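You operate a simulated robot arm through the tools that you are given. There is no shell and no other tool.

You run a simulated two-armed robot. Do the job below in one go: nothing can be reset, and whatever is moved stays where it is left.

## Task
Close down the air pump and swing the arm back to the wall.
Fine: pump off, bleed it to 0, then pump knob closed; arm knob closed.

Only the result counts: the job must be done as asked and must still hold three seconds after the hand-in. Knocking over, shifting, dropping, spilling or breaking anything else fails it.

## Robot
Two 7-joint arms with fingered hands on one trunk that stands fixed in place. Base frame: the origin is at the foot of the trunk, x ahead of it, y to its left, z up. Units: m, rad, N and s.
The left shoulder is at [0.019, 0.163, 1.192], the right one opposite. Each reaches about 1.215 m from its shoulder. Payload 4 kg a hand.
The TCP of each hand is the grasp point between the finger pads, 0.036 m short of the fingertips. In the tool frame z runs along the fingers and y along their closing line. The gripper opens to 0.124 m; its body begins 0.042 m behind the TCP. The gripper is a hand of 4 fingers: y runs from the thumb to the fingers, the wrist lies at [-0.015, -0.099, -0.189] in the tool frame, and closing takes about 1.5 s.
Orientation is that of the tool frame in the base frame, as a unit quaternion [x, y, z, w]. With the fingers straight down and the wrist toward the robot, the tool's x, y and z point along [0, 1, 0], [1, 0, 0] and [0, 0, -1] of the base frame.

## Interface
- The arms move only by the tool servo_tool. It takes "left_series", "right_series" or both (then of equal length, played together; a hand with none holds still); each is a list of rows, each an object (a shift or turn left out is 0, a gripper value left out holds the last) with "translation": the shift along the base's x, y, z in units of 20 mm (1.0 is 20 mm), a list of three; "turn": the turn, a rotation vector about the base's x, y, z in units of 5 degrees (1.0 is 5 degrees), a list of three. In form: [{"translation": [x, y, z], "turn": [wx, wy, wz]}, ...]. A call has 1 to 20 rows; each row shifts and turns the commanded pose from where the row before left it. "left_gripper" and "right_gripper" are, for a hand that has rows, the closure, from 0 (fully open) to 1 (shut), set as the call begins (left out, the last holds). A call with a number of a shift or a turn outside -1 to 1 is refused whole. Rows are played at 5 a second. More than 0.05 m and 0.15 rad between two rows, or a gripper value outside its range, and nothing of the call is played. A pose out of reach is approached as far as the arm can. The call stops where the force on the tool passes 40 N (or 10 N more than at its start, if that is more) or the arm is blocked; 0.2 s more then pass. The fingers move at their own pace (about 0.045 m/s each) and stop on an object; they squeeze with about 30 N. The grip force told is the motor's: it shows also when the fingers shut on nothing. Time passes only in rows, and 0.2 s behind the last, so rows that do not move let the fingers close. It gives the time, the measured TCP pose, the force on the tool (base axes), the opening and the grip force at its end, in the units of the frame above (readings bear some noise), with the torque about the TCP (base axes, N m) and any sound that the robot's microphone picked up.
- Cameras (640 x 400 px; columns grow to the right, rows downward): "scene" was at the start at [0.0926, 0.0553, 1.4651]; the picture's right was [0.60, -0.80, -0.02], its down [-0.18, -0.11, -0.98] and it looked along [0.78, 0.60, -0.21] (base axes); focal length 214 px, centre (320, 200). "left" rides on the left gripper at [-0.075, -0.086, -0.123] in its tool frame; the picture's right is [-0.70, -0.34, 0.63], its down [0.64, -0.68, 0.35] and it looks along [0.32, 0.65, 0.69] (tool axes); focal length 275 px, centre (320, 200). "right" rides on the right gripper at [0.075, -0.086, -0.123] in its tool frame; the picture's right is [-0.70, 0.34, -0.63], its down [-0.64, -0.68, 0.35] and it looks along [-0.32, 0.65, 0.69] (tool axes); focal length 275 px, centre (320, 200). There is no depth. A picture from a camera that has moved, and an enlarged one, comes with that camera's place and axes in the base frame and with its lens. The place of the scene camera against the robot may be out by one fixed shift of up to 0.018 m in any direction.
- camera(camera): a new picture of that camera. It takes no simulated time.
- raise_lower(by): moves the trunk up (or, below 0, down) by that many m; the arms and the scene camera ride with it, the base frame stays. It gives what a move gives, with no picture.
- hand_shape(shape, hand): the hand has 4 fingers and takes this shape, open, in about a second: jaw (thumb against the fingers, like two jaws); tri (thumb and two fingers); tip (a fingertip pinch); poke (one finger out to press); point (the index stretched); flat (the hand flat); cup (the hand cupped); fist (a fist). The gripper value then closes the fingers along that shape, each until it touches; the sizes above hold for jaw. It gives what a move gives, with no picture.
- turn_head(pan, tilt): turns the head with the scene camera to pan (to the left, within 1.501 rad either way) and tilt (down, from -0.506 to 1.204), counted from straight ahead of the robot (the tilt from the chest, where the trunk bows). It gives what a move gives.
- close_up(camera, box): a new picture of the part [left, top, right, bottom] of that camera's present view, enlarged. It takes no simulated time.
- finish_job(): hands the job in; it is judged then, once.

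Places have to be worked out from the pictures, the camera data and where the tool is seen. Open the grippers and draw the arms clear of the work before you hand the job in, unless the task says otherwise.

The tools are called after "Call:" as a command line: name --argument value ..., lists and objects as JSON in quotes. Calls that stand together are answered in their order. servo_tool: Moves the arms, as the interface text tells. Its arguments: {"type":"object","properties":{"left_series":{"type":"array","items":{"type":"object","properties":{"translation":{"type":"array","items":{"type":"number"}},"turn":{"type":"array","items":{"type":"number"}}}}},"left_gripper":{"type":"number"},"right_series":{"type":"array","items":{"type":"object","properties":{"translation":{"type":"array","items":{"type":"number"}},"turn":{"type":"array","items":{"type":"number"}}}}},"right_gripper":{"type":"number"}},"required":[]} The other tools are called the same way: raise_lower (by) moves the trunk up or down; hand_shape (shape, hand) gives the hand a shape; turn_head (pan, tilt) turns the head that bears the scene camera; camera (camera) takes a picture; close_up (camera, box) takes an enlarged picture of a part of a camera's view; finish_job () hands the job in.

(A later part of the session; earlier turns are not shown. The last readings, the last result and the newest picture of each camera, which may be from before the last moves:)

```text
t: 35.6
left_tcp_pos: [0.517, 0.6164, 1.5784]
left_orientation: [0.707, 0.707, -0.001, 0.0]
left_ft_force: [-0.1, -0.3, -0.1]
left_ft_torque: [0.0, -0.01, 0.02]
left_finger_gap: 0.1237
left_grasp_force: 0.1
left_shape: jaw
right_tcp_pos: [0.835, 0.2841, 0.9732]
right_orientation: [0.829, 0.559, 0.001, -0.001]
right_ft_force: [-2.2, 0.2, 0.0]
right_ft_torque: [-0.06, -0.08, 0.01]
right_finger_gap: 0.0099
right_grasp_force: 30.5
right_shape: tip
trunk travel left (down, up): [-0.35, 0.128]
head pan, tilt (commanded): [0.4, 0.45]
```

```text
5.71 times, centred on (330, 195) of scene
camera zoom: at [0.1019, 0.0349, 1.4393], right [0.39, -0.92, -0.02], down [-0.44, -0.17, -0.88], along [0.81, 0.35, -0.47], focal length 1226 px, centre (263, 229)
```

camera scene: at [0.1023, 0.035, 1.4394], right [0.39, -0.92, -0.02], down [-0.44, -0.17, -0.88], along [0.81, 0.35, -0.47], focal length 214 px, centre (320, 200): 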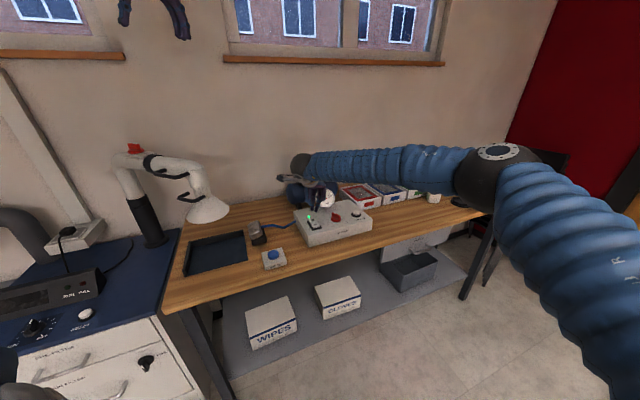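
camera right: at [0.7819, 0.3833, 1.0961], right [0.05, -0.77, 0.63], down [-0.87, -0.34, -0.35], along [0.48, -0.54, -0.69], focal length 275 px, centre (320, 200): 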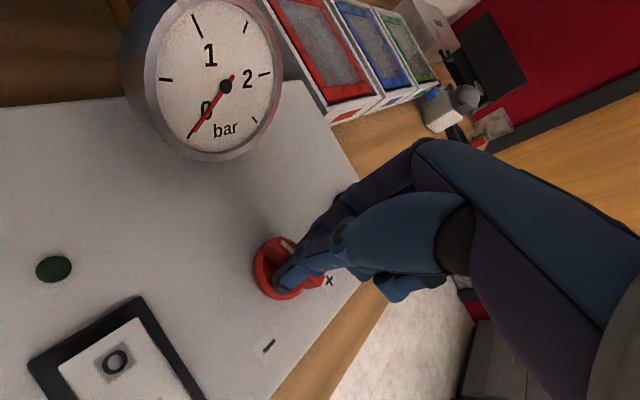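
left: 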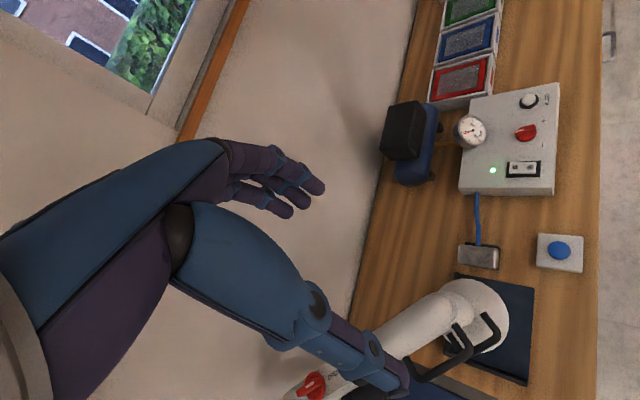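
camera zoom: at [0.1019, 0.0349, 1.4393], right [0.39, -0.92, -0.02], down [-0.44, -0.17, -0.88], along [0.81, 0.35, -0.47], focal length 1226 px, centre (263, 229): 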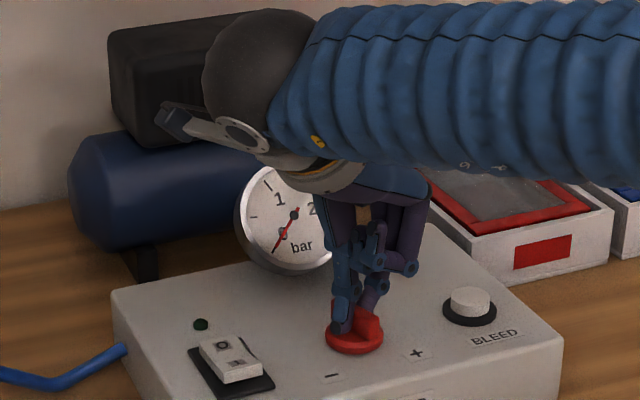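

The grip is firm at 30 N on the ridge, which is about 10 mm wide. I'll turn it counter-clockwise toward "−", beginning with about 55°.

Call:
servo_tool --right_series '[{"translation": [-0.012, 0.013, 0], "turn": [0, 0, 1]}, {"translation": [-0.012, 0.013, 0], "turn": [0, 0, 1]}, {"translation": [-0.012, 0.013, 0], "turn": [0, 0, 1]}, {"translation": [-0.012, 0.013, 0], "turn": [0, 0, 1]}, {"translation": [-0.012, 0.013, 0], "turn": [0, 0, 1]}, {"translation": [-0.012, 0.013, 0], "turn": [0, 0, 1]}, {"translation": [-0.012, 0.013, 0], "turn": [0, 0, 1]}, {"translation": [-0.012, 0.013, 0], "turn": [0, 0, 1]}, {"translation": [-0.012, 0.013, 0], "turn": [0, 0, 1]}, {"translation": [-0.012, 0.013, 0], "turn": [0, 0, 1]}, {"translation": [-0.012, 0.013, 0], "turn": [0, 0, 1]}]'

Call:
camera --camera "right"

Call:
close_up --camera "scene" --box '[290, 160, 370, 230]'

```text
t: 38.0
left_tcp_pos: [0.5186, 0.6138, 1.5783]
left_orientation: [0.707, 0.707, 0.001, -0.001]
left_ft_force: [1.0, 0.1, -0.6]
left_ft_torque: [0.0, -0.01, 0.03]
left_finger_gap: 0.1238
left_grasp_force: 0.1
left_shape: jaw
right_tcp_pos: [0.8344, 0.283, 0.9734]
right_orientation: [0.477, 0.879, 0.0, 0.0]
right_ft_force: [5.8, -19.7, 0.2]
right_ft_torque: [-0.46, -0.27, -0.05]
right_finger_gap: 0.0093
right_grasp_force: 29.9
right_shape: tip
trunk travel left (down, up): [-0.35, 0.128]
head pan, tilt (commanded): [0.4, 0.45]
```

```text
taken
camera right: at [0.7201, 0.2992, 1.0964], right [0.66, -0.4, 0.63], down [-0.22, -0.91, -0.35], along [0.72, 0.09, -0.69], focal length 275 px, centre (320, 200)
```

right: 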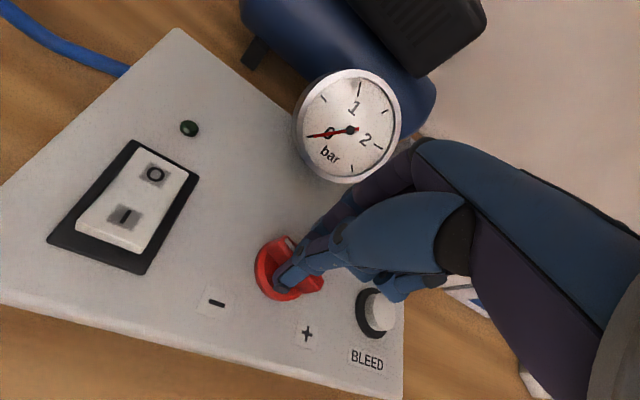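

```text
5.71 times, centred on (330, 195) of scene
camera zoom: at [0.1031, 0.033, 1.4393], right [0.39, -0.92, -0.02], down [-0.44, -0.17, -0.88], along [0.81, 0.35, -0.47], focal length 1226 px, centre (263, 229)
```

zoom: 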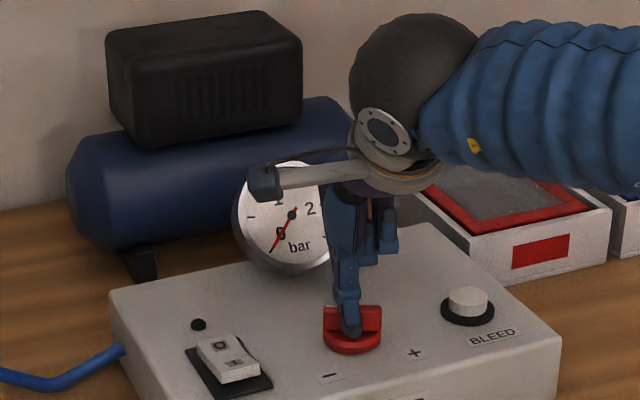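

The knob is following, but there is a 20 N side load, so I'll bring the commanded centre back onto the knob axis and turn the remaining 60°.

Call:
servo_tool --right_series '[{"translation": [0.06, -0.08, 0]}, {"translation": [0.06, -0.08, 0]}, {"turn": [0, 0, 1]}, {"turn": [0, 0, 1]}, {"turn": [0, 0, 1]}, {"turn": [0, 0, 1]}, {"turn": [0, 0, 1]}, {"turn": [0, 0, 1]}]'

Call:
close_up --camera "scene" --box '[290, 160, 370, 230]'

```text
t: 39.8
left_tcp_pos: [0.5177, 0.6165, 1.579]
left_orientation: [0.707, 0.707, 0.0, 0.0]
left_ft_force: [-0.5, 0.3, -0.8]
left_ft_torque: [0.01, 0.04, 0.01]
left_finger_gap: 0.1234
left_grasp_force: 0.2
left_shape: jaw
right_tcp_pos: [0.8367, 0.2819, 0.9726]
right_orientation: [0.297, 0.955, 0.0, -0.001]
right_ft_force: [0.6, -5.9, -1.2]
right_ft_torque: [-0.09, -0.1, -0.06]
right_finger_gap: 0.0093
right_grasp_force: 29.7
right_shape: tip
right hand out of reach, approached as far as the arm can: row 8
trunk travel left (down, up): [-0.35, 0.128]
head pan, tilt (commanded): [0.4, 0.45]
```

```text
5.71 times, centred on (330, 195) of scene
camera zoom: at [0.1024, 0.0343, 1.4393], right [0.39, -0.92, -0.02], down [-0.44, -0.17, -0.88], along [0.81, 0.35, -0.47], focal length 1226 px, centre (263, 229)
```

zoom: 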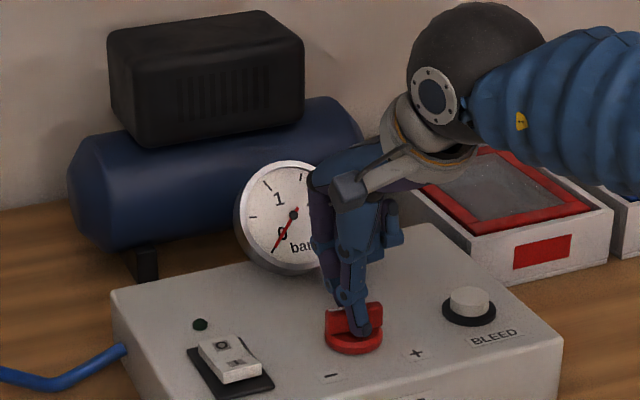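

The wrist reached its limit at about 55° of yaw, with the pointer near 145° against a target of about 180°. I'll let go, lift, swing the hand back and re-grip the knob along the ridge ends.

Call:
servo_tool --right_series '[{"translation": [0, 0, 0]}, {"translation": [0, 0, 0]}, {"translation": [0, 0, 0]}, {"translation": [0, 0, 0.5]}, {"translation": [0, 0, 1]}, {"translation": [0, 0, 1]}, {"translation": [0, 0, 1]}, {"translation": [0, 0, 0]}]' --right_gripper 0.65

Call:
servo_tool --right_series '[{"turn": [0, 0, -1]}, {"turn": [0, 0, -1]}, {"turn": [0, 0, -1]}, {"turn": [0, 0, -1]}, {"turn": [0, 0, -1]}, {"turn": [0, 0, -1]}, {"turn": [0, 0, -1]}, {"turn": [0, 0, -1]}, {"turn": [0, 0, -1]}, {"turn": [0, 0, -1]}, {"turn": [0, 0, -1]}, {"turn": [0, 0, -1]}, {"turn": [0, 0, -1]}, {"turn": [0, 0, -1]}, {"turn": [0, 0, -1]}, {"turn": [0, 0, -1]}, {"turn": [0, 0, -1]}, {"turn": [0, 0, -1]}]' --right_gripper 0.35

Call:
camera --camera "right"

Call:
close_up --camera "scene" --box '[290, 160, 370, 230]'

```text
t: 41.6
left_tcp_pos: [0.518, 0.6152, 1.578]
left_orientation: [0.708, 0.706, -0.001, 0.0]
left_ft_force: [0.7, 0.4, -0.3]
left_ft_torque: [-0.01, -0.03, -0.02]
left_finger_gap: 0.1237
left_grasp_force: 0.0
left_shape: jaw
right_tcp_pos: [0.836, 0.2818, 1.0434]
right_orientation: [0.296, 0.955, 0.0, 0.0]
right_ft_force: [-0.5, 0.2, -0.4]
right_ft_torque: [-0.01, 0.01, 0.0]
right_finger_gap: 0.0427
right_grasp_force: 0.0
right_shape: tip
trunk travel left (down, up): [-0.35, 0.128]
head pan, tilt (commanded): [0.4, 0.45]
```

```text
t: 45.4
left_tcp_pos: [0.5171, 0.6162, 1.5768]
left_orientation: [0.707, 0.707, -0.001, 0.001]
left_ft_force: [0.7, 0.3, -0.2]
left_ft_torque: [-0.03, 0.02, 0.01]
left_finger_gap: 0.1237
left_grasp_force: 0.0
left_shape: jaw
right_tcp_pos: [0.8342, 0.283, 1.0431]
right_orientation: [0.886, 0.464, 0.0, 0.0]
right_ft_force: [-1.2, -0.1, -0.6]
right_ft_torque: [-0.01, -0.02, -0.01]
right_finger_gap: 0.0803
right_grasp_force: 0.1
right_shape: tip
trunk travel left (down, up): [-0.35, 0.128]
head pan, tilt (commanded): [0.4, 0.45]
```

```text
taken
camera right: at [0.8058, 0.3923, 1.1663], right [-0.12, -0.76, 0.63], down [-0.93, -0.14, -0.35], along [0.36, -0.63, -0.69], focal length 275 px, centre (320, 200)
```

right: 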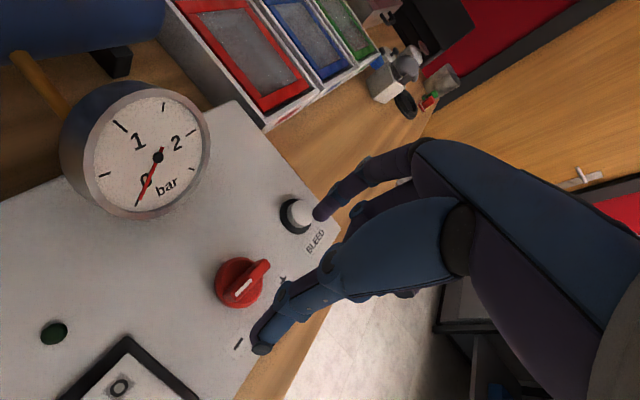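

```text
5.71 times, centred on (330, 195) of scene
camera zoom: at [0.1021, 0.0354, 1.4393], right [0.39, -0.92, -0.02], down [-0.44, -0.17, -0.88], along [0.81, 0.35, -0.47], focal length 1226 px, centre (263, 229)
```

zoom: 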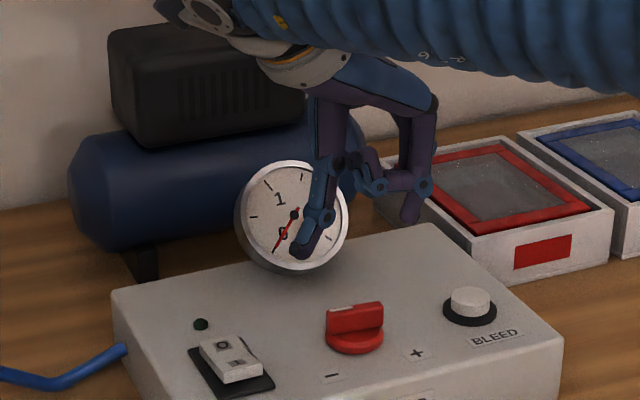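

The pointer now sits near 128°, so about 50° remain. I'll align the pinch with the ridge at a yaw of about -50° and lower onto its ends.

Call:
servo_tool --right_series '[{"turn": [0, 0, -1]}, {"turn": [0, 0, -1]}, {"turn": [0, 0, -1]}, {"translation": [0, 0, -1]}, {"translation": [0, 0, -1]}, {"translation": [0, 0, -0.8]}, {"translation": [0, 0, -0.4]}, {"translation": [0, 0, -0.3]}, {"translation": [0, 0, 0]}]'

Call:
camera --camera "right"

Call:
close_up --camera "scene" --box '[290, 160, 370, 230]'

```text
t: 47.4
left_tcp_pos: [0.5186, 0.6153, 1.5786]
left_orientation: [0.707, 0.707, 0.0, 0.001]
left_ft_force: [-0.2, -0.9, -1.0]
left_ft_torque: [-0.01, 0.0, 0.0]
left_finger_gap: 0.1235
left_grasp_force: 0.0
left_shape: jaw
right_tcp_pos: [0.8355, 0.2838, 0.9735]
right_orientation: [0.938, 0.346, -0.001, 0.001]
right_ft_force: [0.2, 0.3, -0.6]
right_ft_torque: [0.0, 0.04, -0.03]
right_finger_gap: 0.0801
right_grasp_force: 0.1
right_shape: tip
trunk travel left (down, up): [-0.35, 0.128]
head pan, tilt (commanded): [0.4, 0.45]
```

```text
taken
camera right: at [0.8356, 0.3962, 1.0965], right [-0.31, -0.71, 0.63], down [-0.93, 0.1, -0.35], along [0.18, -0.7, -0.69], focal length 275 px, centre (320, 200)
```

right: 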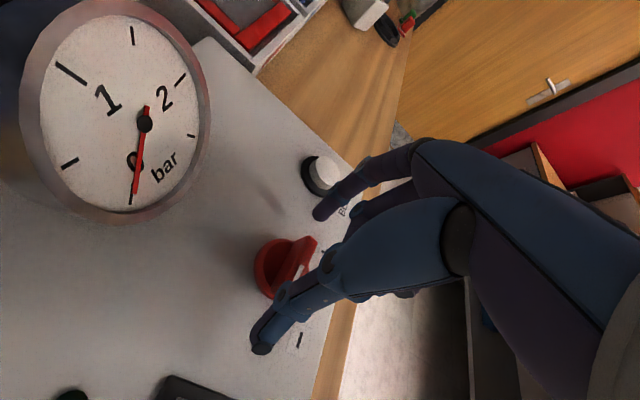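

```text
5.71 times, centred on (330, 195) of scene
camera zoom: at [0.1022, 0.0349, 1.4393], right [0.39, -0.92, -0.02], down [-0.44, -0.17, -0.88], along [0.81, 0.35, -0.47], focal length 1226 px, centre (263, 229)
```

zoom: 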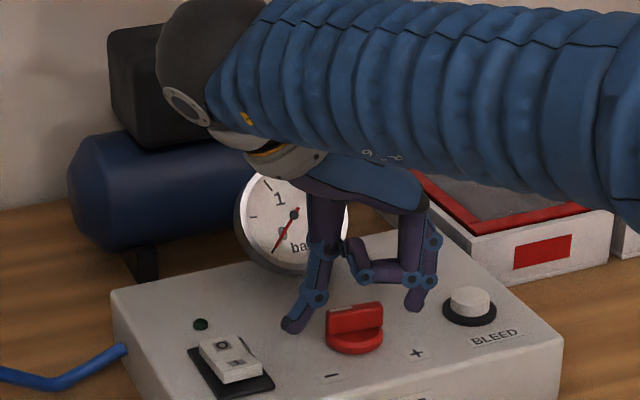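

The thumb and index are aligned with the two ends of the ridge, so I'll close on it.

Call:
servo_tool --right_series '[{"translation": [0, 0, 0]}, {"translation": [0, 0, 0]}, {"translation": [0, 0, 0]}, {"translation": [0, 0, 0]}, {"translation": [0, 0, 0]}, {"translation": [0, 0, 0]}, {"translation": [0, 0, 0]}]' --right_gripper 1.0

Call:
camera --camera "right"

Call:
close_up --camera "scene" --box '[290, 160, 370, 230]'

```text
t: 49.0
left_tcp_pos: [0.5161, 0.6165, 1.5778]
left_orientation: [0.707, 0.707, 0.0, 0.0]
left_ft_force: [-0.1, -0.5, 0.1]
left_ft_torque: [-0.04, 0.03, -0.02]
left_finger_gap: 0.1238
left_grasp_force: 0.0
left_shape: jaw
right_tcp_pos: [0.8354, 0.2834, 0.9734]
right_orientation: [0.938, 0.346, 0.0, 0.0]
right_ft_force: [-0.7, 2.0, 5.0]
right_ft_torque: [0.13, 0.1, 0.01]
right_finger_gap: 0.0433
right_grasp_force: 29.9
right_shape: tip
trunk travel left (down, up): [-0.35, 0.128]
head pan, tilt (commanded): [0.4, 0.45]
```

```text
taken
camera right: at [0.8352, 0.3963, 1.0972], right [-0.31, -0.71, 0.63], down [-0.93, 0.1, -0.35], along [0.18, -0.7, -0.69], focal length 275 px, centre (320, 200)
```

right: 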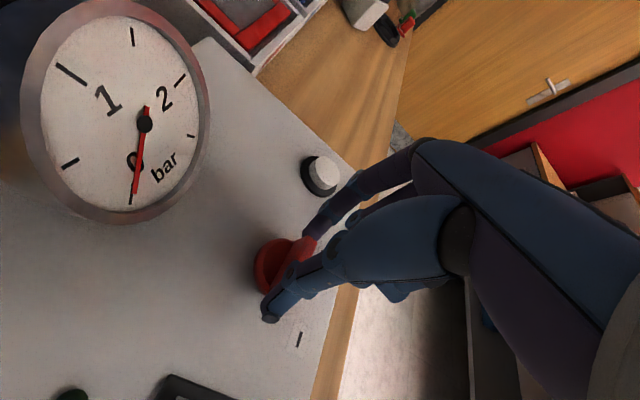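

```text
5.71 times, centred on (330, 195) of scene
camera zoom: at [0.1018, 0.0349, 1.4394], right [0.39, -0.92, -0.02], down [-0.44, -0.17, -0.88], along [0.81, 0.35, -0.47], focal length 1226 px, centre (263, 229)
```

zoom: 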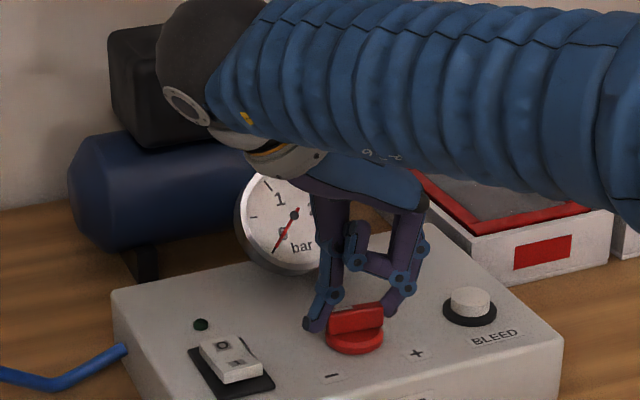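

I have the ridge ends at a gap of 43 mm and 30 N. Now I'll turn counter-clockwise about 50°.

Call:
servo_tool --right_series '[{"turn": [0, 0, 1]}, {"turn": [0, 0, 1]}, {"turn": [0, 0, 1]}, {"turn": [0, 0, 1]}, {"turn": [0, 0, 1]}, {"turn": [0, 0, 1]}, {"turn": [0, 0, 1]}, {"turn": [0, 0, 1]}, {"turn": [0, 0, 1]}, {"turn": [0, 0, 1]}]'

Call:
camera --camera "right"

Call:
close_up --camera "scene" --box '[290, 160, 370, 230]'

```text
t: 51.2
left_tcp_pos: [0.5169, 0.6166, 1.5795]
left_orientation: [0.707, 0.707, 0.0, 0.0]
left_ft_force: [0.2, 0.4, 0.9]
left_ft_torque: [0.0, 0.02, -0.04]
left_finger_gap: 0.1237
left_grasp_force: 0.1
left_shape: jaw
right_tcp_pos: [0.8342, 0.2827, 0.9736]
right_orientation: [0.704, 0.711, 0.001, 0.001]
right_ft_force: [-1.1, 3.4, 8.9]
right_ft_torque: [0.08, 0.12, -0.01]
right_finger_gap: 0.0432
right_grasp_force: 30.0
right_shape: tip
trunk travel left (down, up): [-0.35, 0.128]
head pan, tilt (commanded): [0.4, 0.45]
```

```text
taken
camera right: at [0.7468, 0.3559, 1.097], right [0.34, -0.69, 0.63], down [-0.68, -0.65, -0.35], along [0.65, -0.31, -0.69], focal length 275 px, centre (320, 200)
```

right: 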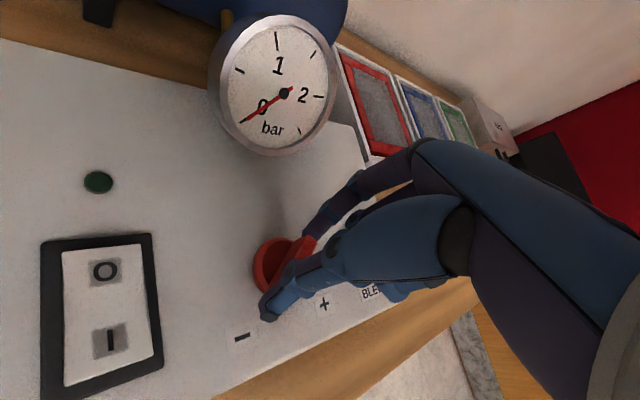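

```text
5.71 times, centred on (330, 195) of scene
camera zoom: at [0.1014, 0.0347, 1.4394], right [0.39, -0.92, -0.02], down [-0.44, -0.17, -0.88], along [0.81, 0.35, -0.47], focal length 1226 px, centre (263, 229)
```

zoom: 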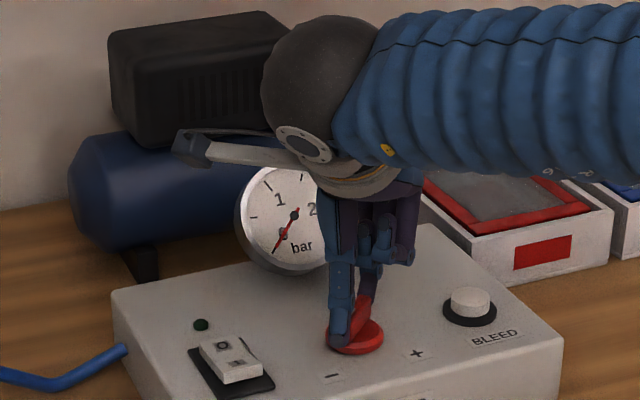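

The pointer is now near "−" and no stop is felt yet. I'll turn on in small amounts and watch for torque at the end stop.

Call:
servo_tool --right_series '[{"turn": [0, 0, 1]}, {"turn": [0, 0, 1]}, {"turn": [0, 0, 0]}]'

Call:
close_up --camera "scene" --box '[290, 160, 370, 230]'

```text
t: 52.0
left_tcp_pos: [0.5176, 0.616, 1.5798]
left_orientation: [0.707, 0.707, 0.0, -0.001]
left_ft_force: [0.3, -0.1, 0.4]
left_ft_torque: [0.0, 0.0, 0.0]
left_finger_gap: 0.1236
left_grasp_force: 0.0
left_shape: jaw
right_tcp_pos: [0.8345, 0.2836, 0.9735]
right_orientation: [0.64, 0.769, -0.001, 0.0]
right_ft_force: [-0.7, -1.3, 9.4]
right_ft_torque: [-0.03, 0.15, -0.27]
right_finger_gap: 0.0431
right_grasp_force: 30.2
right_shape: tip
trunk travel left (down, up): [-0.35, 0.128]
head pan, tilt (commanded): [0.4, 0.45]
```

```text
5.71 times, centred on (330, 195) of scene
camera zoom: at [0.1014, 0.0346, 1.4394], right [0.39, -0.92, -0.02], down [-0.44, -0.17, -0.88], along [0.81, 0.35, -0.47], focal length 1226 px, centre (263, 229)
```

zoom: 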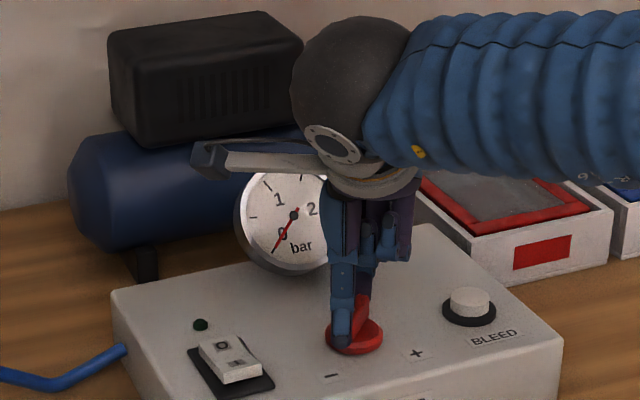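

The torque has risen to -0.27 N m, which suggests the stop. I'll turn one small step more to confirm it is seated.

Call:
servo_tool --right_series '[{"turn": [0, 0, 0.6]}, {"turn": [0, 0, 0.6]}, {"turn": [0, 0, 0]}]'

Call:
camera --camera "right"

```text
t: 52.8
left_tcp_pos: [0.517, 0.6153, 1.5788]
left_orientation: [0.707, 0.707, 0.0, 0.0]
left_ft_force: [-0.4, 0.1, 0.5]
left_ft_torque: [0.01, 0.01, -0.01]
left_finger_gap: 0.1236
left_grasp_force: 0.1
left_shape: jaw
right_tcp_pos: [0.8346, 0.2825, 0.9733]
right_orientation: [0.599, 0.801, -0.001, 0.0]
right_ft_force: [0.0, -4.7, 9.6]
right_ft_torque: [-0.13, 0.17, -0.39]
right_finger_gap: 0.0423
right_grasp_force: 29.8
right_shape: tip
trunk travel left (down, up): [-0.35, 0.128]
head pan, tilt (commanded): [0.4, 0.45]
```

```text
taken
camera right: at [0.7302, 0.3285, 1.097], right [0.52, -0.57, 0.63], down [-0.47, -0.81, -0.35], along [0.71, -0.12, -0.69], focal length 275 px, centre (320, 200)
```

right: 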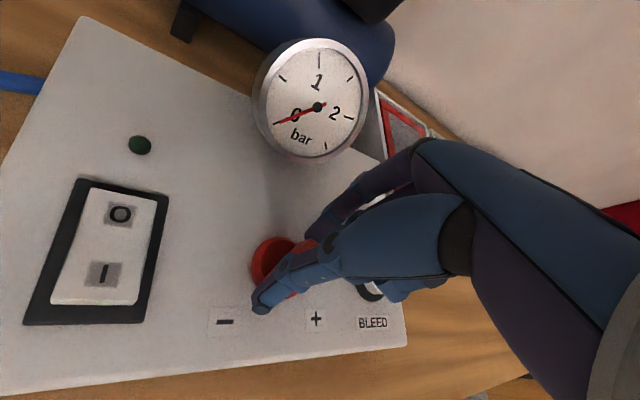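

The torque climbs against the end stop, so the knob is fully closed. I'll open the fingers, lift away and check the pointer.

Call:
servo_tool --right_series '[{"translation": [0, 0, 0]}, {"translation": [0, 0, 0]}, {"translation": [0, 0, 0]}, {"translation": [0, 0, 0]}, {"translation": [0, 0, 0.5]}, {"translation": [0, 0, 1]}, {"translation": [0, 0, 1]}, {"translation": [0, 0, 1]}, {"translation": [0, 0, 1]}, {"translation": [0, 0, 0]}]' --right_gripper 0.35

Call:
camera --camera "right"

Call:
close_up --camera "scene" --box '[290, 160, 370, 230]'

```text
t: 55.0
left_tcp_pos: [0.5191, 0.6163, 1.5781]
left_orientation: [0.707, 0.707, -0.001, 0.0]
left_ft_force: [0.2, -0.7, 0.9]
left_ft_torque: [-0.01, 0.01, 0.07]
left_finger_gap: 0.1235
left_grasp_force: 0.1
left_shape: jaw
right_tcp_pos: [0.8354, 0.2833, 1.0629]
right_orientation: [0.599, 0.801, 0.0, 0.0]
right_ft_force: [-0.2, -0.2, 0.1]
right_ft_torque: [-0.02, 0.01, 0.04]
right_finger_gap: 0.0805
right_grasp_force: 0.1
right_shape: tip
trunk travel left (down, up): [-0.35, 0.128]
head pan, tilt (commanded): [0.4, 0.45]
```

```text
taken
camera right: at [0.7311, 0.329, 1.1863], right [0.52, -0.57, 0.63], down [-0.47, -0.81, -0.35], along [0.71, -0.12, -0.69], focal length 275 px, centre (320, 200)
```

right: 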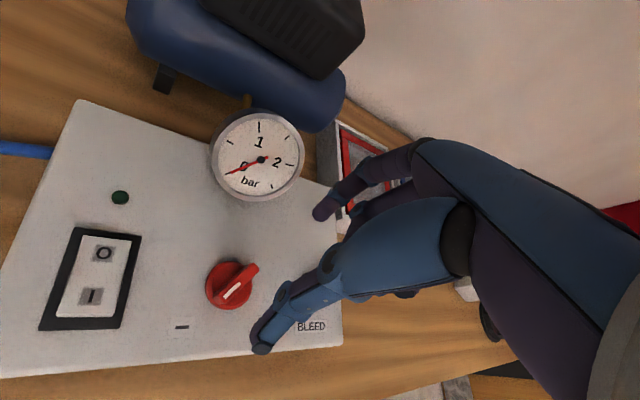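

```text
5.71 times, centred on (330, 195) of scene
camera zoom: at [0.1026, 0.0349, 1.4392], right [0.39, -0.92, -0.02], down [-0.44, -0.17, -0.88], along [0.81, 0.35, -0.47], focal length 1226 px, centre (263, 229)
```

zoom: 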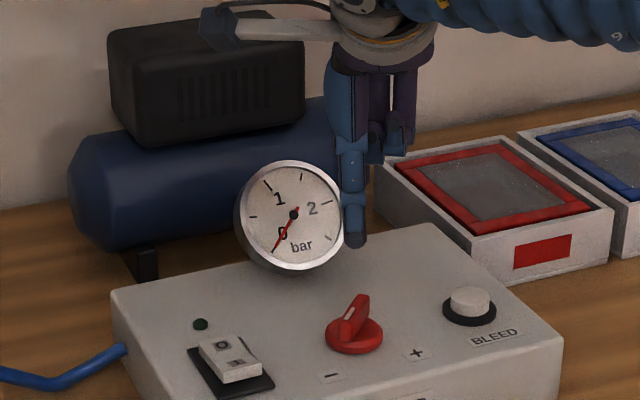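

The pointer is at "−", the gauge reads 0 and the LED is off. I'll draw the right arm up and back, and turn the head toward the extraction arm.

Call:
servo_tool --right_series '[{"translation": [0, 0, 1]}, {"translation": [0, 0, 1]}, {"translation": [0, 0, 1]}, {"translation": [0, 0, 1]}, {"translation": [0, 0, 1]}, {"translation": [0, -0.5, 1], "turn": [0, 0, -1]}, {"translation": [0, -1, 1], "turn": [0, 0, -1]}, {"translation": [-0.5, -1, 1], "turn": [0, 0, -1]}, {"translation": [-0.5, -1, 1], "turn": [0, 0, -1]}, {"translation": [-0.5, -1, 1], "turn": [0, 0, -1]}, {"translation": [-0.5, -1, 1]}, {"translation": [-0.5, -1, 1]}, {"translation": [-0.5, -1, 1]}, {"translation": [-0.5, -1, 1]}, {"translation": [-0.5, -1, 1]}, {"translation": [-0.5, -1, 1]}, {"translation": [-0.5, -1, 0]}, {"translation": [-0.5, -1, 0]}]' --right_gripper 0.0

Call:
turn_head --pan 0.95 --tilt 0.3

Call:
camera --camera "scene"

Call:
close_up --camera "left" --box '[270, 260, 570, 400]'

```text
t: 58.8
left_tcp_pos: [0.5175, 0.6145, 1.5795]
left_orientation: [0.707, 0.708, 0.0, -0.001]
left_ft_force: [0.1, -0.3, -0.3]
left_ft_torque: [0.0, -0.02, 0.01]
left_finger_gap: 0.1235
left_grasp_force: 0.1
left_shape: jaw
right_tcp_pos: [0.7245, 0.032, 1.3846]
right_orientation: [0.758, 0.652, 0.0, -0.001]
right_ft_force: [-0.5, 0.2, 0.3]
right_ft_torque: [-0.01, 0.0, -0.01]
right_finger_gap: 0.1235
right_grasp_force: 0.2
right_shape: tip
trunk travel left (down, up): [-0.35, 0.128]
head pan, tilt (commanded): [0.4, 0.45]
```

```text
t: 59.8
left_tcp_pos: [0.5165, 0.6163, 1.5778]
left_orientation: [0.708, 0.707, 0.0, 0.0]
left_ft_force: [0.6, 0.8, -0.6]
left_ft_torque: [0.03, 0.03, -0.02]
left_finger_gap: 0.1236
left_grasp_force: 0.0
left_shape: jaw
right_tcp_pos: [0.7238, 0.0323, 1.3833]
right_orientation: [0.758, 0.653, 0.0, 0.001]
right_ft_force: [0.3, -0.7, 0.1]
right_ft_torque: [0.02, 0.03, 0.0]
right_finger_gap: 0.124
right_grasp_force: 0.0
right_shape: tip
trunk travel left (down, up): [-0.35, 0.128]
head pan, tilt (commanded): [0.949, 0.3]
```

```text
taken
camera scene: at [0.0725, 0.0746, 1.4545], right [0.81, -0.58, -0.03], down [-0.21, -0.24, -0.95], along [0.54, 0.78, -0.32], focal length 214 px, centre (320, 200)
```

scene: 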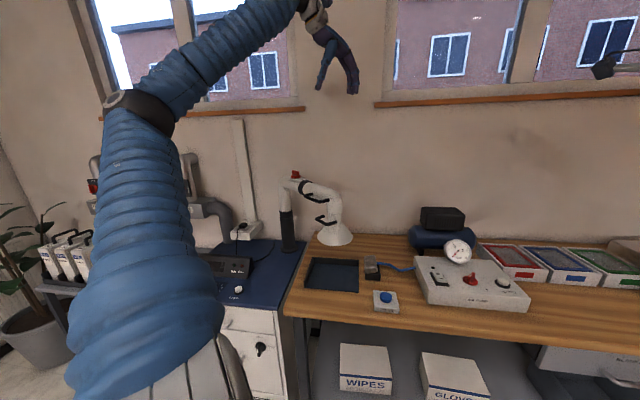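

```text
2.13 times, centred on (420, 330) of left
camera zoom: at [0.4319, 0.5406, 1.7008], right [-0.34, -0.7, -0.63], down [-0.68, 0.64, -0.35], along [0.65, 0.32, -0.69], focal length 587 px, centre (107, -77)
```

zoom: 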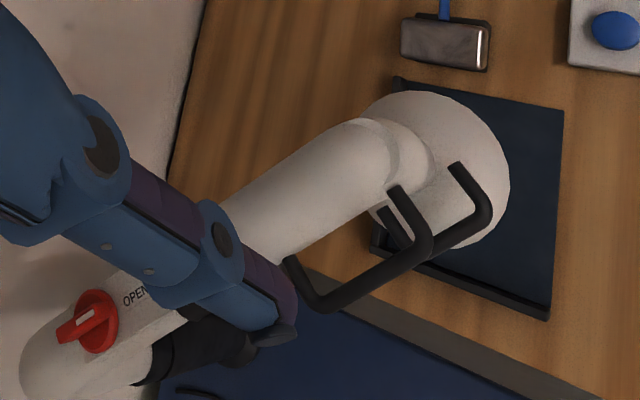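

The arm's knob and the word OPEN are partly hidden by the left fingers. I'll move the left hand back and to the left, yawed 45°, for a clear view down on the extraction arm.

Call:
servo_tool --left_series '[{"translation": [-0.9, 0.62, 0.18], "turn": [0, 0, 0.65]}, {"translation": [-0.9, 0.62, 0.18], "turn": [0, 0, 0.65]}, {"translation": [-0.9, 0.62, 0.18], "turn": [0, 0, 0.65]}, {"translation": [-0.9, 0.62, 0.18], "turn": [0, 0, 0.65]}, {"translation": [-0.9, 0.62, 0.18], "turn": [0, 0, 0.65]}, {"translation": [-0.9, 0.62, 0.18], "turn": [0, 0, 0.65]}, {"translation": [-0.9, 0.62, 0.18], "turn": [0, 0, 0.65]}, {"translation": [-0.9, 0.62, 0.18], "turn": [0, 0, 0.65]}, {"translation": [-0.9, 0.62, 0.18], "turn": [0, 0, 0.65]}, {"translation": [-0.9, 0.62, 0.18], "turn": [0, 0, 0.65]}, {"translation": [-0.9, 0.62, 0.18], "turn": [0, 0, 0.65]}, {"translation": [-0.9, 0.62, 0.18], "turn": [0, 0, 0.65]}, {"translation": [-0.9, 0.62, 0.18], "turn": [0, 0, 0.65]}, {"translation": [-0.9, 0.62, 0.18], "turn": [0, 0, 0.65]}, {"translation": [0, 0, 0]}]'

Call:
camera --camera "left"

Call:
camera --camera "scene"

```text
t: 63.0
left_tcp_pos: [0.267, 0.7891, 1.6282]
left_orientation: [0.378, 0.926, 0.0, -0.001]
left_ft_force: [0.5, 0.0, -0.3]
left_ft_torque: [0.01, 0.01, 0.01]
left_finger_gap: 0.1238
left_grasp_force: 0.0
left_shape: jaw
right_tcp_pos: [0.7254, 0.0329, 1.3841]
right_orientation: [0.758, 0.652, 0.001, 0.001]
right_ft_force: [0.5, -0.6, -0.3]
right_ft_torque: [0.03, 0.01, -0.02]
right_finger_gap: 0.124
right_grasp_force: 0.1
right_shape: tip
trunk travel left (down, up): [-0.35, 0.128]
head pan, tilt (commanded): [0.949, 0.3]
```

```text
taken
camera left: at [0.2595, 0.6759, 1.7514], right [0.26, -0.73, -0.63], down [-0.94, -0.04, -0.35], along [0.23, 0.68, -0.69], focal length 275 px, centre (320, 200)
```

left: 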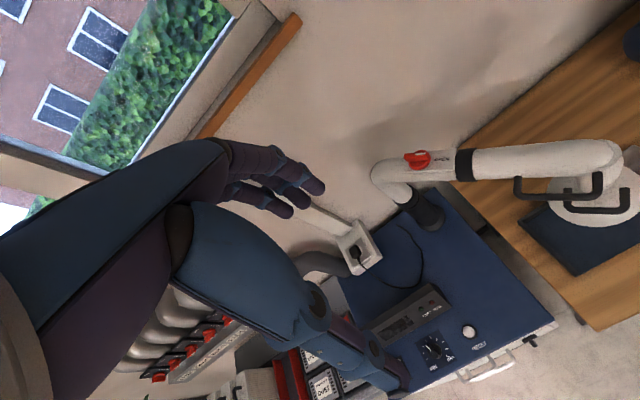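

```text
taken
camera scene: at [0.0729, 0.0748, 1.4544], right [0.81, -0.58, -0.03], down [-0.21, -0.24, -0.95], along [0.54, 0.78, -0.32], focal length 214 px, centre (320, 200)
```

scene: 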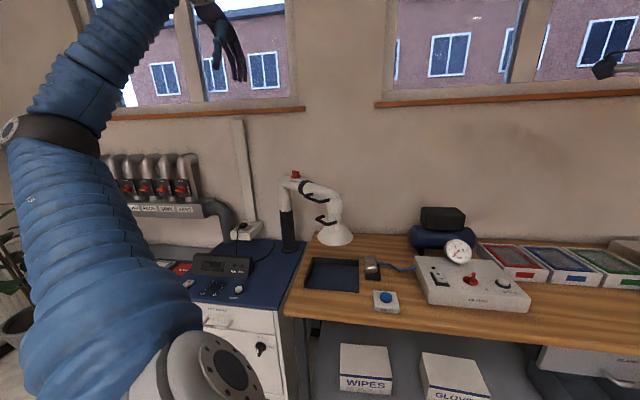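

Call:
close_up --camera "left" --box '[350, 120, 510, 230]'

Call:
close_up --camera "left" --box '[360, 110, 640, 285]'

Call:
close_up --camera "scene" --box '[260, 150, 380, 260]'

Call:
close_up --camera "left" --box '[380, 140, 460, 190]'

```text
3.64 times, centred on (430, 175) of left
camera zoom: at [0.2595, 0.6759, 1.7514], right [0.26, -0.73, -0.63], down [-0.94, -0.04, -0.35], along [0.23, 0.68, -0.69], focal length 1001 px, centre (-80, 291)
```

zoom: 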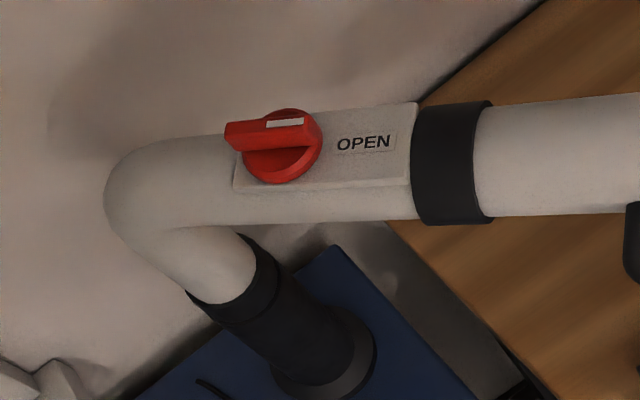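

```text
2.29 times, centred on (500, 198) of left
camera zoom: at [0.2595, 0.6759, 1.7514], right [0.26, -0.73, -0.63], down [-0.94, -0.04, -0.35], along [0.23, 0.68, -0.69], focal length 629 px, centre (-91, 206)
```

zoom: 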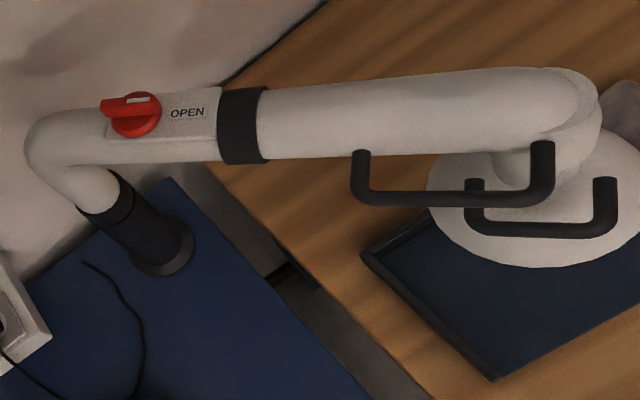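

```text
3.64 times, centred on (320, 205) of scene
camera zoom: at [0.0729, 0.0748, 1.4544], right [0.81, -0.58, -0.03], down [-0.21, -0.24, -0.95], along [0.54, 0.78, -0.32], focal length 780 px, centre (320, 182)
```

zoom: 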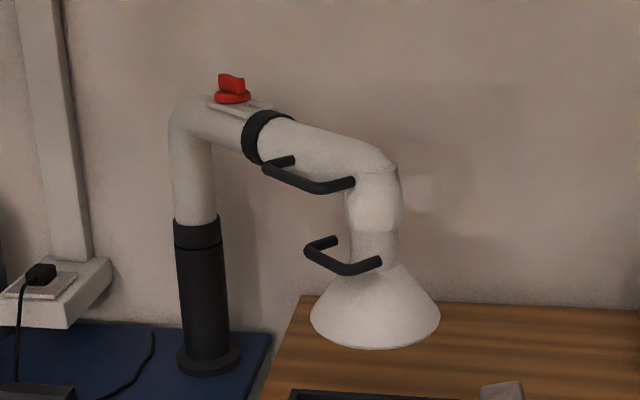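

```text
8.00 times, centred on (420, 165) of left
camera zoom: at [0.2595, 0.6759, 1.7514], right [0.26, -0.73, -0.63], down [-0.94, -0.04, -0.35], along [0.23, 0.68, -0.69], focal length 2202 px, centre (-480, 480)
```

zoom: 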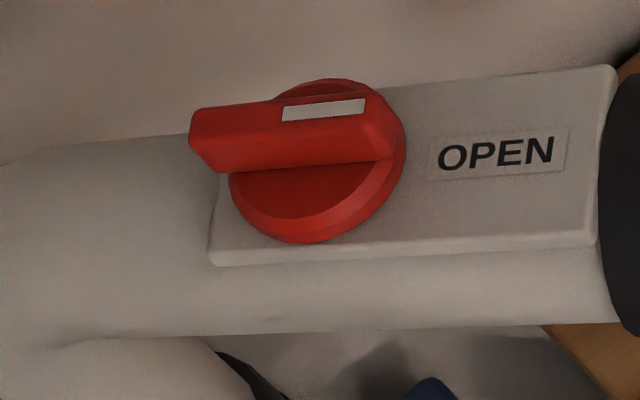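

The arm knob's pointer is toward OPEN, along the arm. I'll look at the similar knobs on the manifold to see which way they close.

Call:
close_up --camera "scene" --box '[100, 145, 230, 225]'

Call:
close_up --camera "left" --box '[100, 260, 420, 400]'

Call:
close_up --camera "left" --box '[560, 120, 640, 190]'

```text
4.92 times, centred on (165, 185) of scene
camera zoom: at [0.0729, 0.0748, 1.4544], right [0.81, -0.58, -0.03], down [-0.21, -0.24, -0.95], along [0.54, 0.78, -0.32], focal length 1056 px, centre (1083, 274)
```

zoom: 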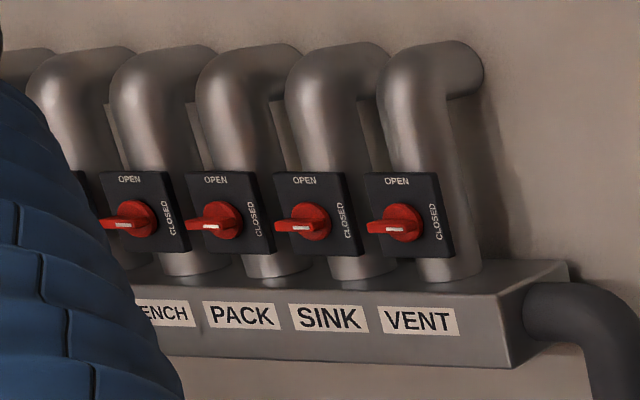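

```text
2.00 times, centred on (260, 330) of left
camera zoom: at [0.2595, 0.6759, 1.7514], right [0.26, -0.73, -0.63], down [-0.94, -0.04, -0.35], along [0.23, 0.68, -0.69], focal length 551 px, centre (440, -60)
```

zoom: 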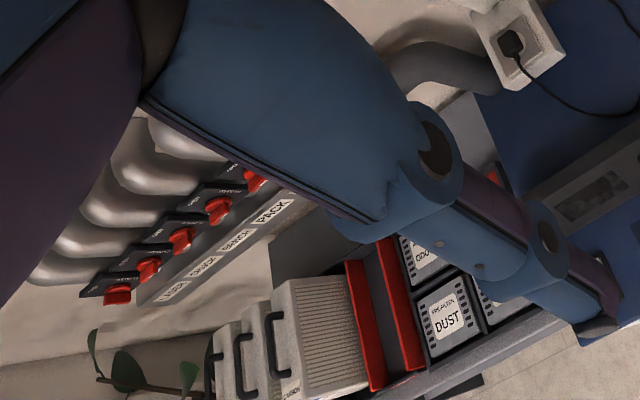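

```text
5.71 times, centred on (600, 155) of left
camera zoom: at [0.2595, 0.6759, 1.7514], right [0.26, -0.73, -0.63], down [-0.94, -0.04, -0.35], along [0.23, 0.68, -0.69], focal length 1573 px, centre (-1280, 457)
```

zoom: 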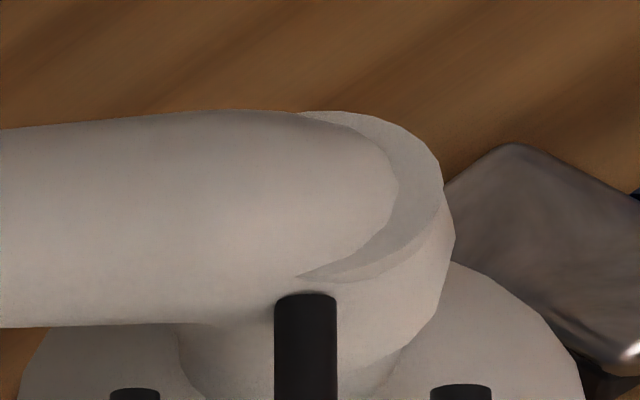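

The manifold knobs go OPEN (up) to CLOSED (right), so closing is clockwise. I put the arm knob at about (0.526, 0.92, 1.25), with the arm pointing along -y and about 45° out from the wall. I'll bring the left hand above the knob in pinch shape, yawed 90°.

Call:
hand_shape --hand "left" --shape "tip"

Call:
servo_tool --left_series '[{"translation": [0.93, 0.45, -0.7], "turn": [0, 0, 0.63]}, {"translation": [0.93, 0.45, -0.7], "turn": [0, 0, 0.63]}, {"translation": [0.93, 0.45, -0.7], "turn": [0, 0, 0.63]}, {"translation": [0.93, 0.45, -0.7], "turn": [0, 0, 0.63]}, {"translation": [0.93, 0.45, -0.7], "turn": [0, 0, 0.63]}, {"translation": [0.93, 0.45, -0.7], "turn": [0, 0, 0.63]}, {"translation": [0.93, 0.45, -0.7], "turn": [0, 0, 0.63]}, {"translation": [0.93, 0.45, -0.7], "turn": [0, 0, 0.63]}, {"translation": [0.93, 0.45, -0.7], "turn": [0, 0, 0.63]}, {"translation": [0.93, 0.45, -0.7], "turn": [0, 0, 0.63]}, {"translation": [0.93, 0.45, -0.7], "turn": [0, 0, 0.63]}, {"translation": [0.93, 0.45, -0.7], "turn": [0, 0, 0.63]}, {"translation": [0.93, 0.45, -0.7], "turn": [0, 0, 0.63]}, {"translation": [0.93, 0.45, -0.7], "turn": [0, 0, 0.63]}, {"translation": [0, 0, 0]}]' --left_gripper 0.35

Call:
camera --camera "left"

Call:
camera --camera "scene"

```text
t: 63.9
left_tcp_pos: [0.2651, 0.7901, 1.6288]
left_orientation: [0.378, 0.926, 0.0, 0.0]
left_ft_force: [-0.2, 0.4, -0.2]
left_ft_torque: [0.01, -0.02, 0.01]
left_finger_gap: 0.1234
left_grasp_force: 0.0
left_shape: tip
right_tcp_pos: [0.7246, 0.0326, 1.384]
right_orientation: [0.757, 0.653, 0.0, 0.001]
right_ft_force: [0.0, 0.0, -0.5]
right_ft_torque: [-0.02, 0.01, -0.02]
right_finger_gap: 0.1238
right_grasp_force: 0.1
right_shape: tip
trunk travel left (down, up): [-0.35, 0.128]
head pan, tilt (commanded): [0.949, 0.3]
```

```text
t: 67.1
left_tcp_pos: [0.5257, 0.9166, 1.4323]
left_orientation: [0.003, 1.0, 0.0, 0.001]
left_ft_force: [-0.3, -0.7, -0.2]
left_ft_torque: [0.01, 0.01, 0.03]
left_finger_gap: 0.0806
left_grasp_force: 0.0
left_shape: tip
right_tcp_pos: [0.7235, 0.0328, 1.3845]
right_orientation: [0.758, 0.653, 0.0, -0.001]
right_ft_force: [0.4, 0.1, -0.4]
right_ft_torque: [0.01, 0.0, 0.01]
right_finger_gap: 0.1238
right_grasp_force: 0.2
right_shape: tip
trunk travel left (down, up): [-0.35, 0.128]
head pan, tilt (commanded): [0.949, 0.3]
```

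```text
taken
camera left: at [0.599, 0.83, 1.5558], right [0.7, -0.34, -0.63], down [-0.65, -0.68, -0.35], along [-0.31, 0.65, -0.69], focal length 275 px, centre (320, 200)
```

left: 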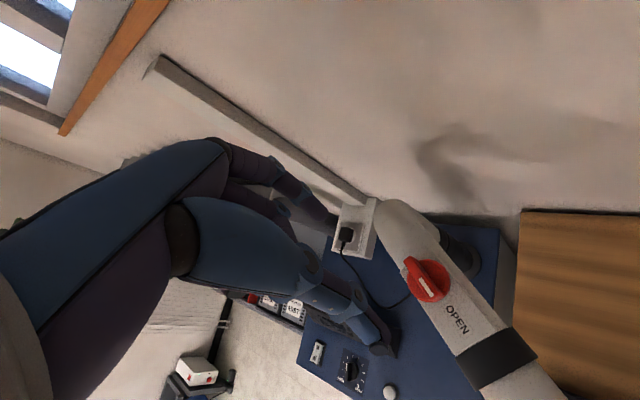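

```text
taken
camera scene: at [0.0716, 0.0749, 1.4546], right [0.81, -0.58, -0.03], down [-0.21, -0.24, -0.95], along [0.54, 0.78, -0.32], focal length 214 px, centre (320, 200)
```

scene: 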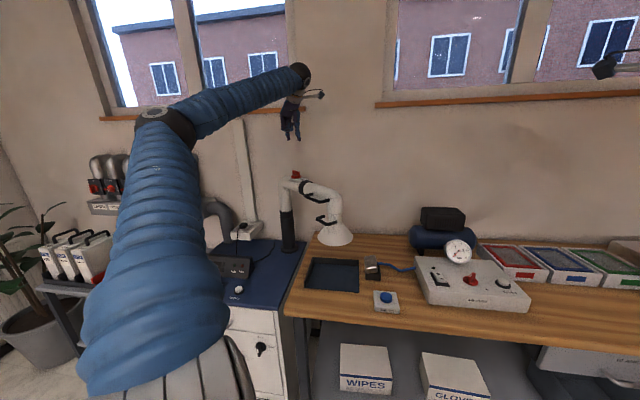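

From this closer view the knob is centred at about (0.530, 0.924), with the pointer along -y. I'll centre over it and lower to just above.

Call:
servo_tool --left_series '[{"translation": [0.2, 0.35, -1]}, {"translation": [0, 0, -1]}, {"translation": [0, 0, -1]}, {"translation": [0, 0, -1]}, {"translation": [0, 0, -1]}, {"translation": [0, 0, -1]}, {"translation": [0, 0, -0.3]}, {"translation": [0, 0, 0]}]'

Call:
camera --camera "left"

Call:
close_up --camera "scene" --box '[260, 120, 340, 200]'

```text
t: 68.9
left_tcp_pos: [0.5305, 0.9237, 1.3064]
left_orientation: [0.003, 1.0, 0.0, -0.001]
left_ft_force: [0.1, 0.3, 0.7]
left_ft_torque: [0.01, 0.02, -0.03]
left_finger_gap: 0.0811
left_grasp_force: 0.1
left_shape: tip
right_tcp_pos: [0.7249, 0.0318, 1.3845]
right_orientation: [0.757, 0.653, -0.001, 0.0]
right_ft_force: [0.5, -0.3, 0.1]
right_ft_torque: [0.0, 0.0, 0.02]
right_finger_gap: 0.1235
right_grasp_force: 0.0
right_shape: tip
trunk travel left (down, up): [-0.35, 0.128]
head pan, tilt (commanded): [0.949, 0.3]
```

```text
taken
camera left: at [0.6046, 0.8363, 1.4293], right [0.69, -0.34, -0.63], down [-0.65, -0.68, -0.35], along [-0.31, 0.65, -0.69], focal length 275 px, centre (320, 200)
```

left: 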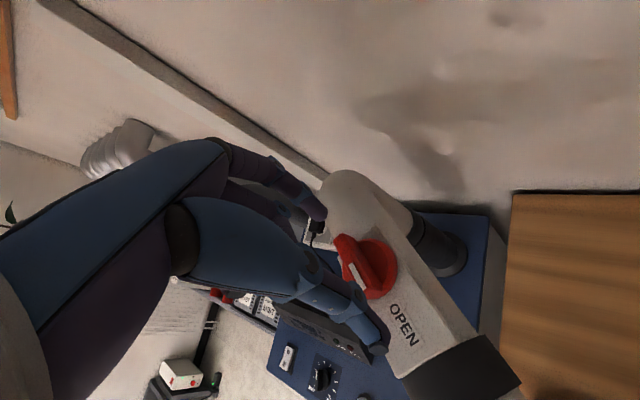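

```text
5.00 times, centred on (300, 160) of scene
camera zoom: at [0.0726, 0.075, 1.4545], right [0.81, -0.58, -0.03], down [-0.21, -0.24, -0.95], along [0.54, 0.78, -0.32], focal length 1072 px, centre (420, 400)
```

zoom: 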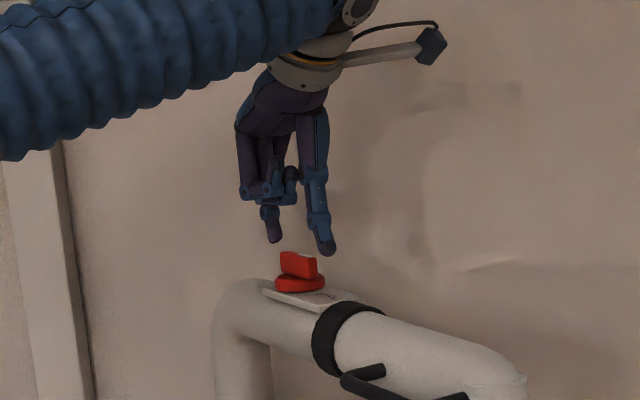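

The pinch is centred and about 2 cm too high. I'll lower further and check again.

Call:
servo_tool --left_series '[{"translation": [0, 0, -0.6]}, {"translation": [0, 0, -0.5]}, {"translation": [0, 0, -0.2]}, {"translation": [0, 0, 0]}]'

Call:
camera --camera "left"

Call:
close_up --camera "scene" --box '[270, 140, 330, 190]'

```text
t: 69.9
left_tcp_pos: [0.5293, 0.9226, 1.2808]
left_orientation: [0.003, 1.0, 0.0, -0.001]
left_ft_force: [0.7, -0.1, 0.0]
left_ft_torque: [-0.01, -0.01, -0.04]
left_finger_gap: 0.0808
left_grasp_force: 0.1
left_shape: tip
right_tcp_pos: [0.7232, 0.0336, 1.3838]
right_orientation: [0.757, 0.653, 0.0, 0.0]
right_ft_force: [0.2, -0.5, 1.1]
right_ft_torque: [0.0, 0.01, -0.01]
right_finger_gap: 0.1235
right_grasp_force: 0.1
right_shape: tip
trunk travel left (down, up): [-0.35, 0.128]
head pan, tilt (commanded): [0.949, 0.3]
```

```text
taken
camera left: at [0.6042, 0.8365, 1.4027], right [0.69, -0.34, -0.63], down [-0.65, -0.68, -0.35], along [-0.31, 0.65, -0.69], focal length 275 px, centre (320, 200)
```

left: 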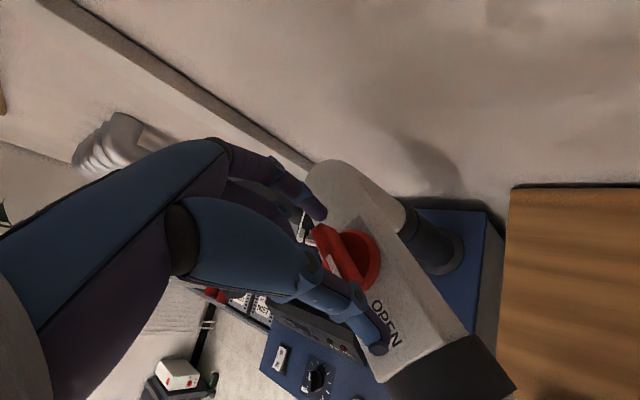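

```text
8.00 times, centred on (300, 165) of scene
camera zoom: at [0.0725, 0.075, 1.4545], right [0.81, -0.58, -0.03], down [-0.21, -0.24, -0.95], along [0.54, 0.78, -0.32], focal length 1716 px, centre (480, 480)
```

zoom: 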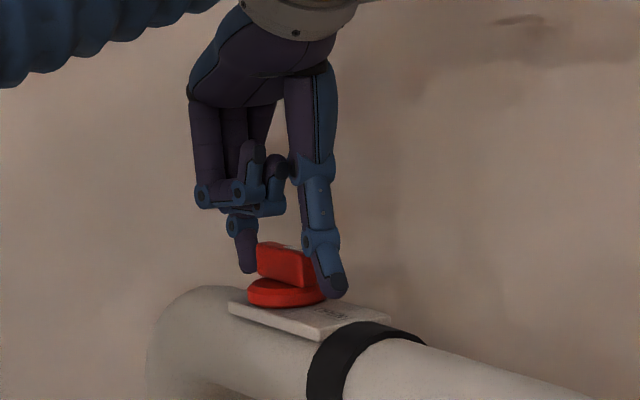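

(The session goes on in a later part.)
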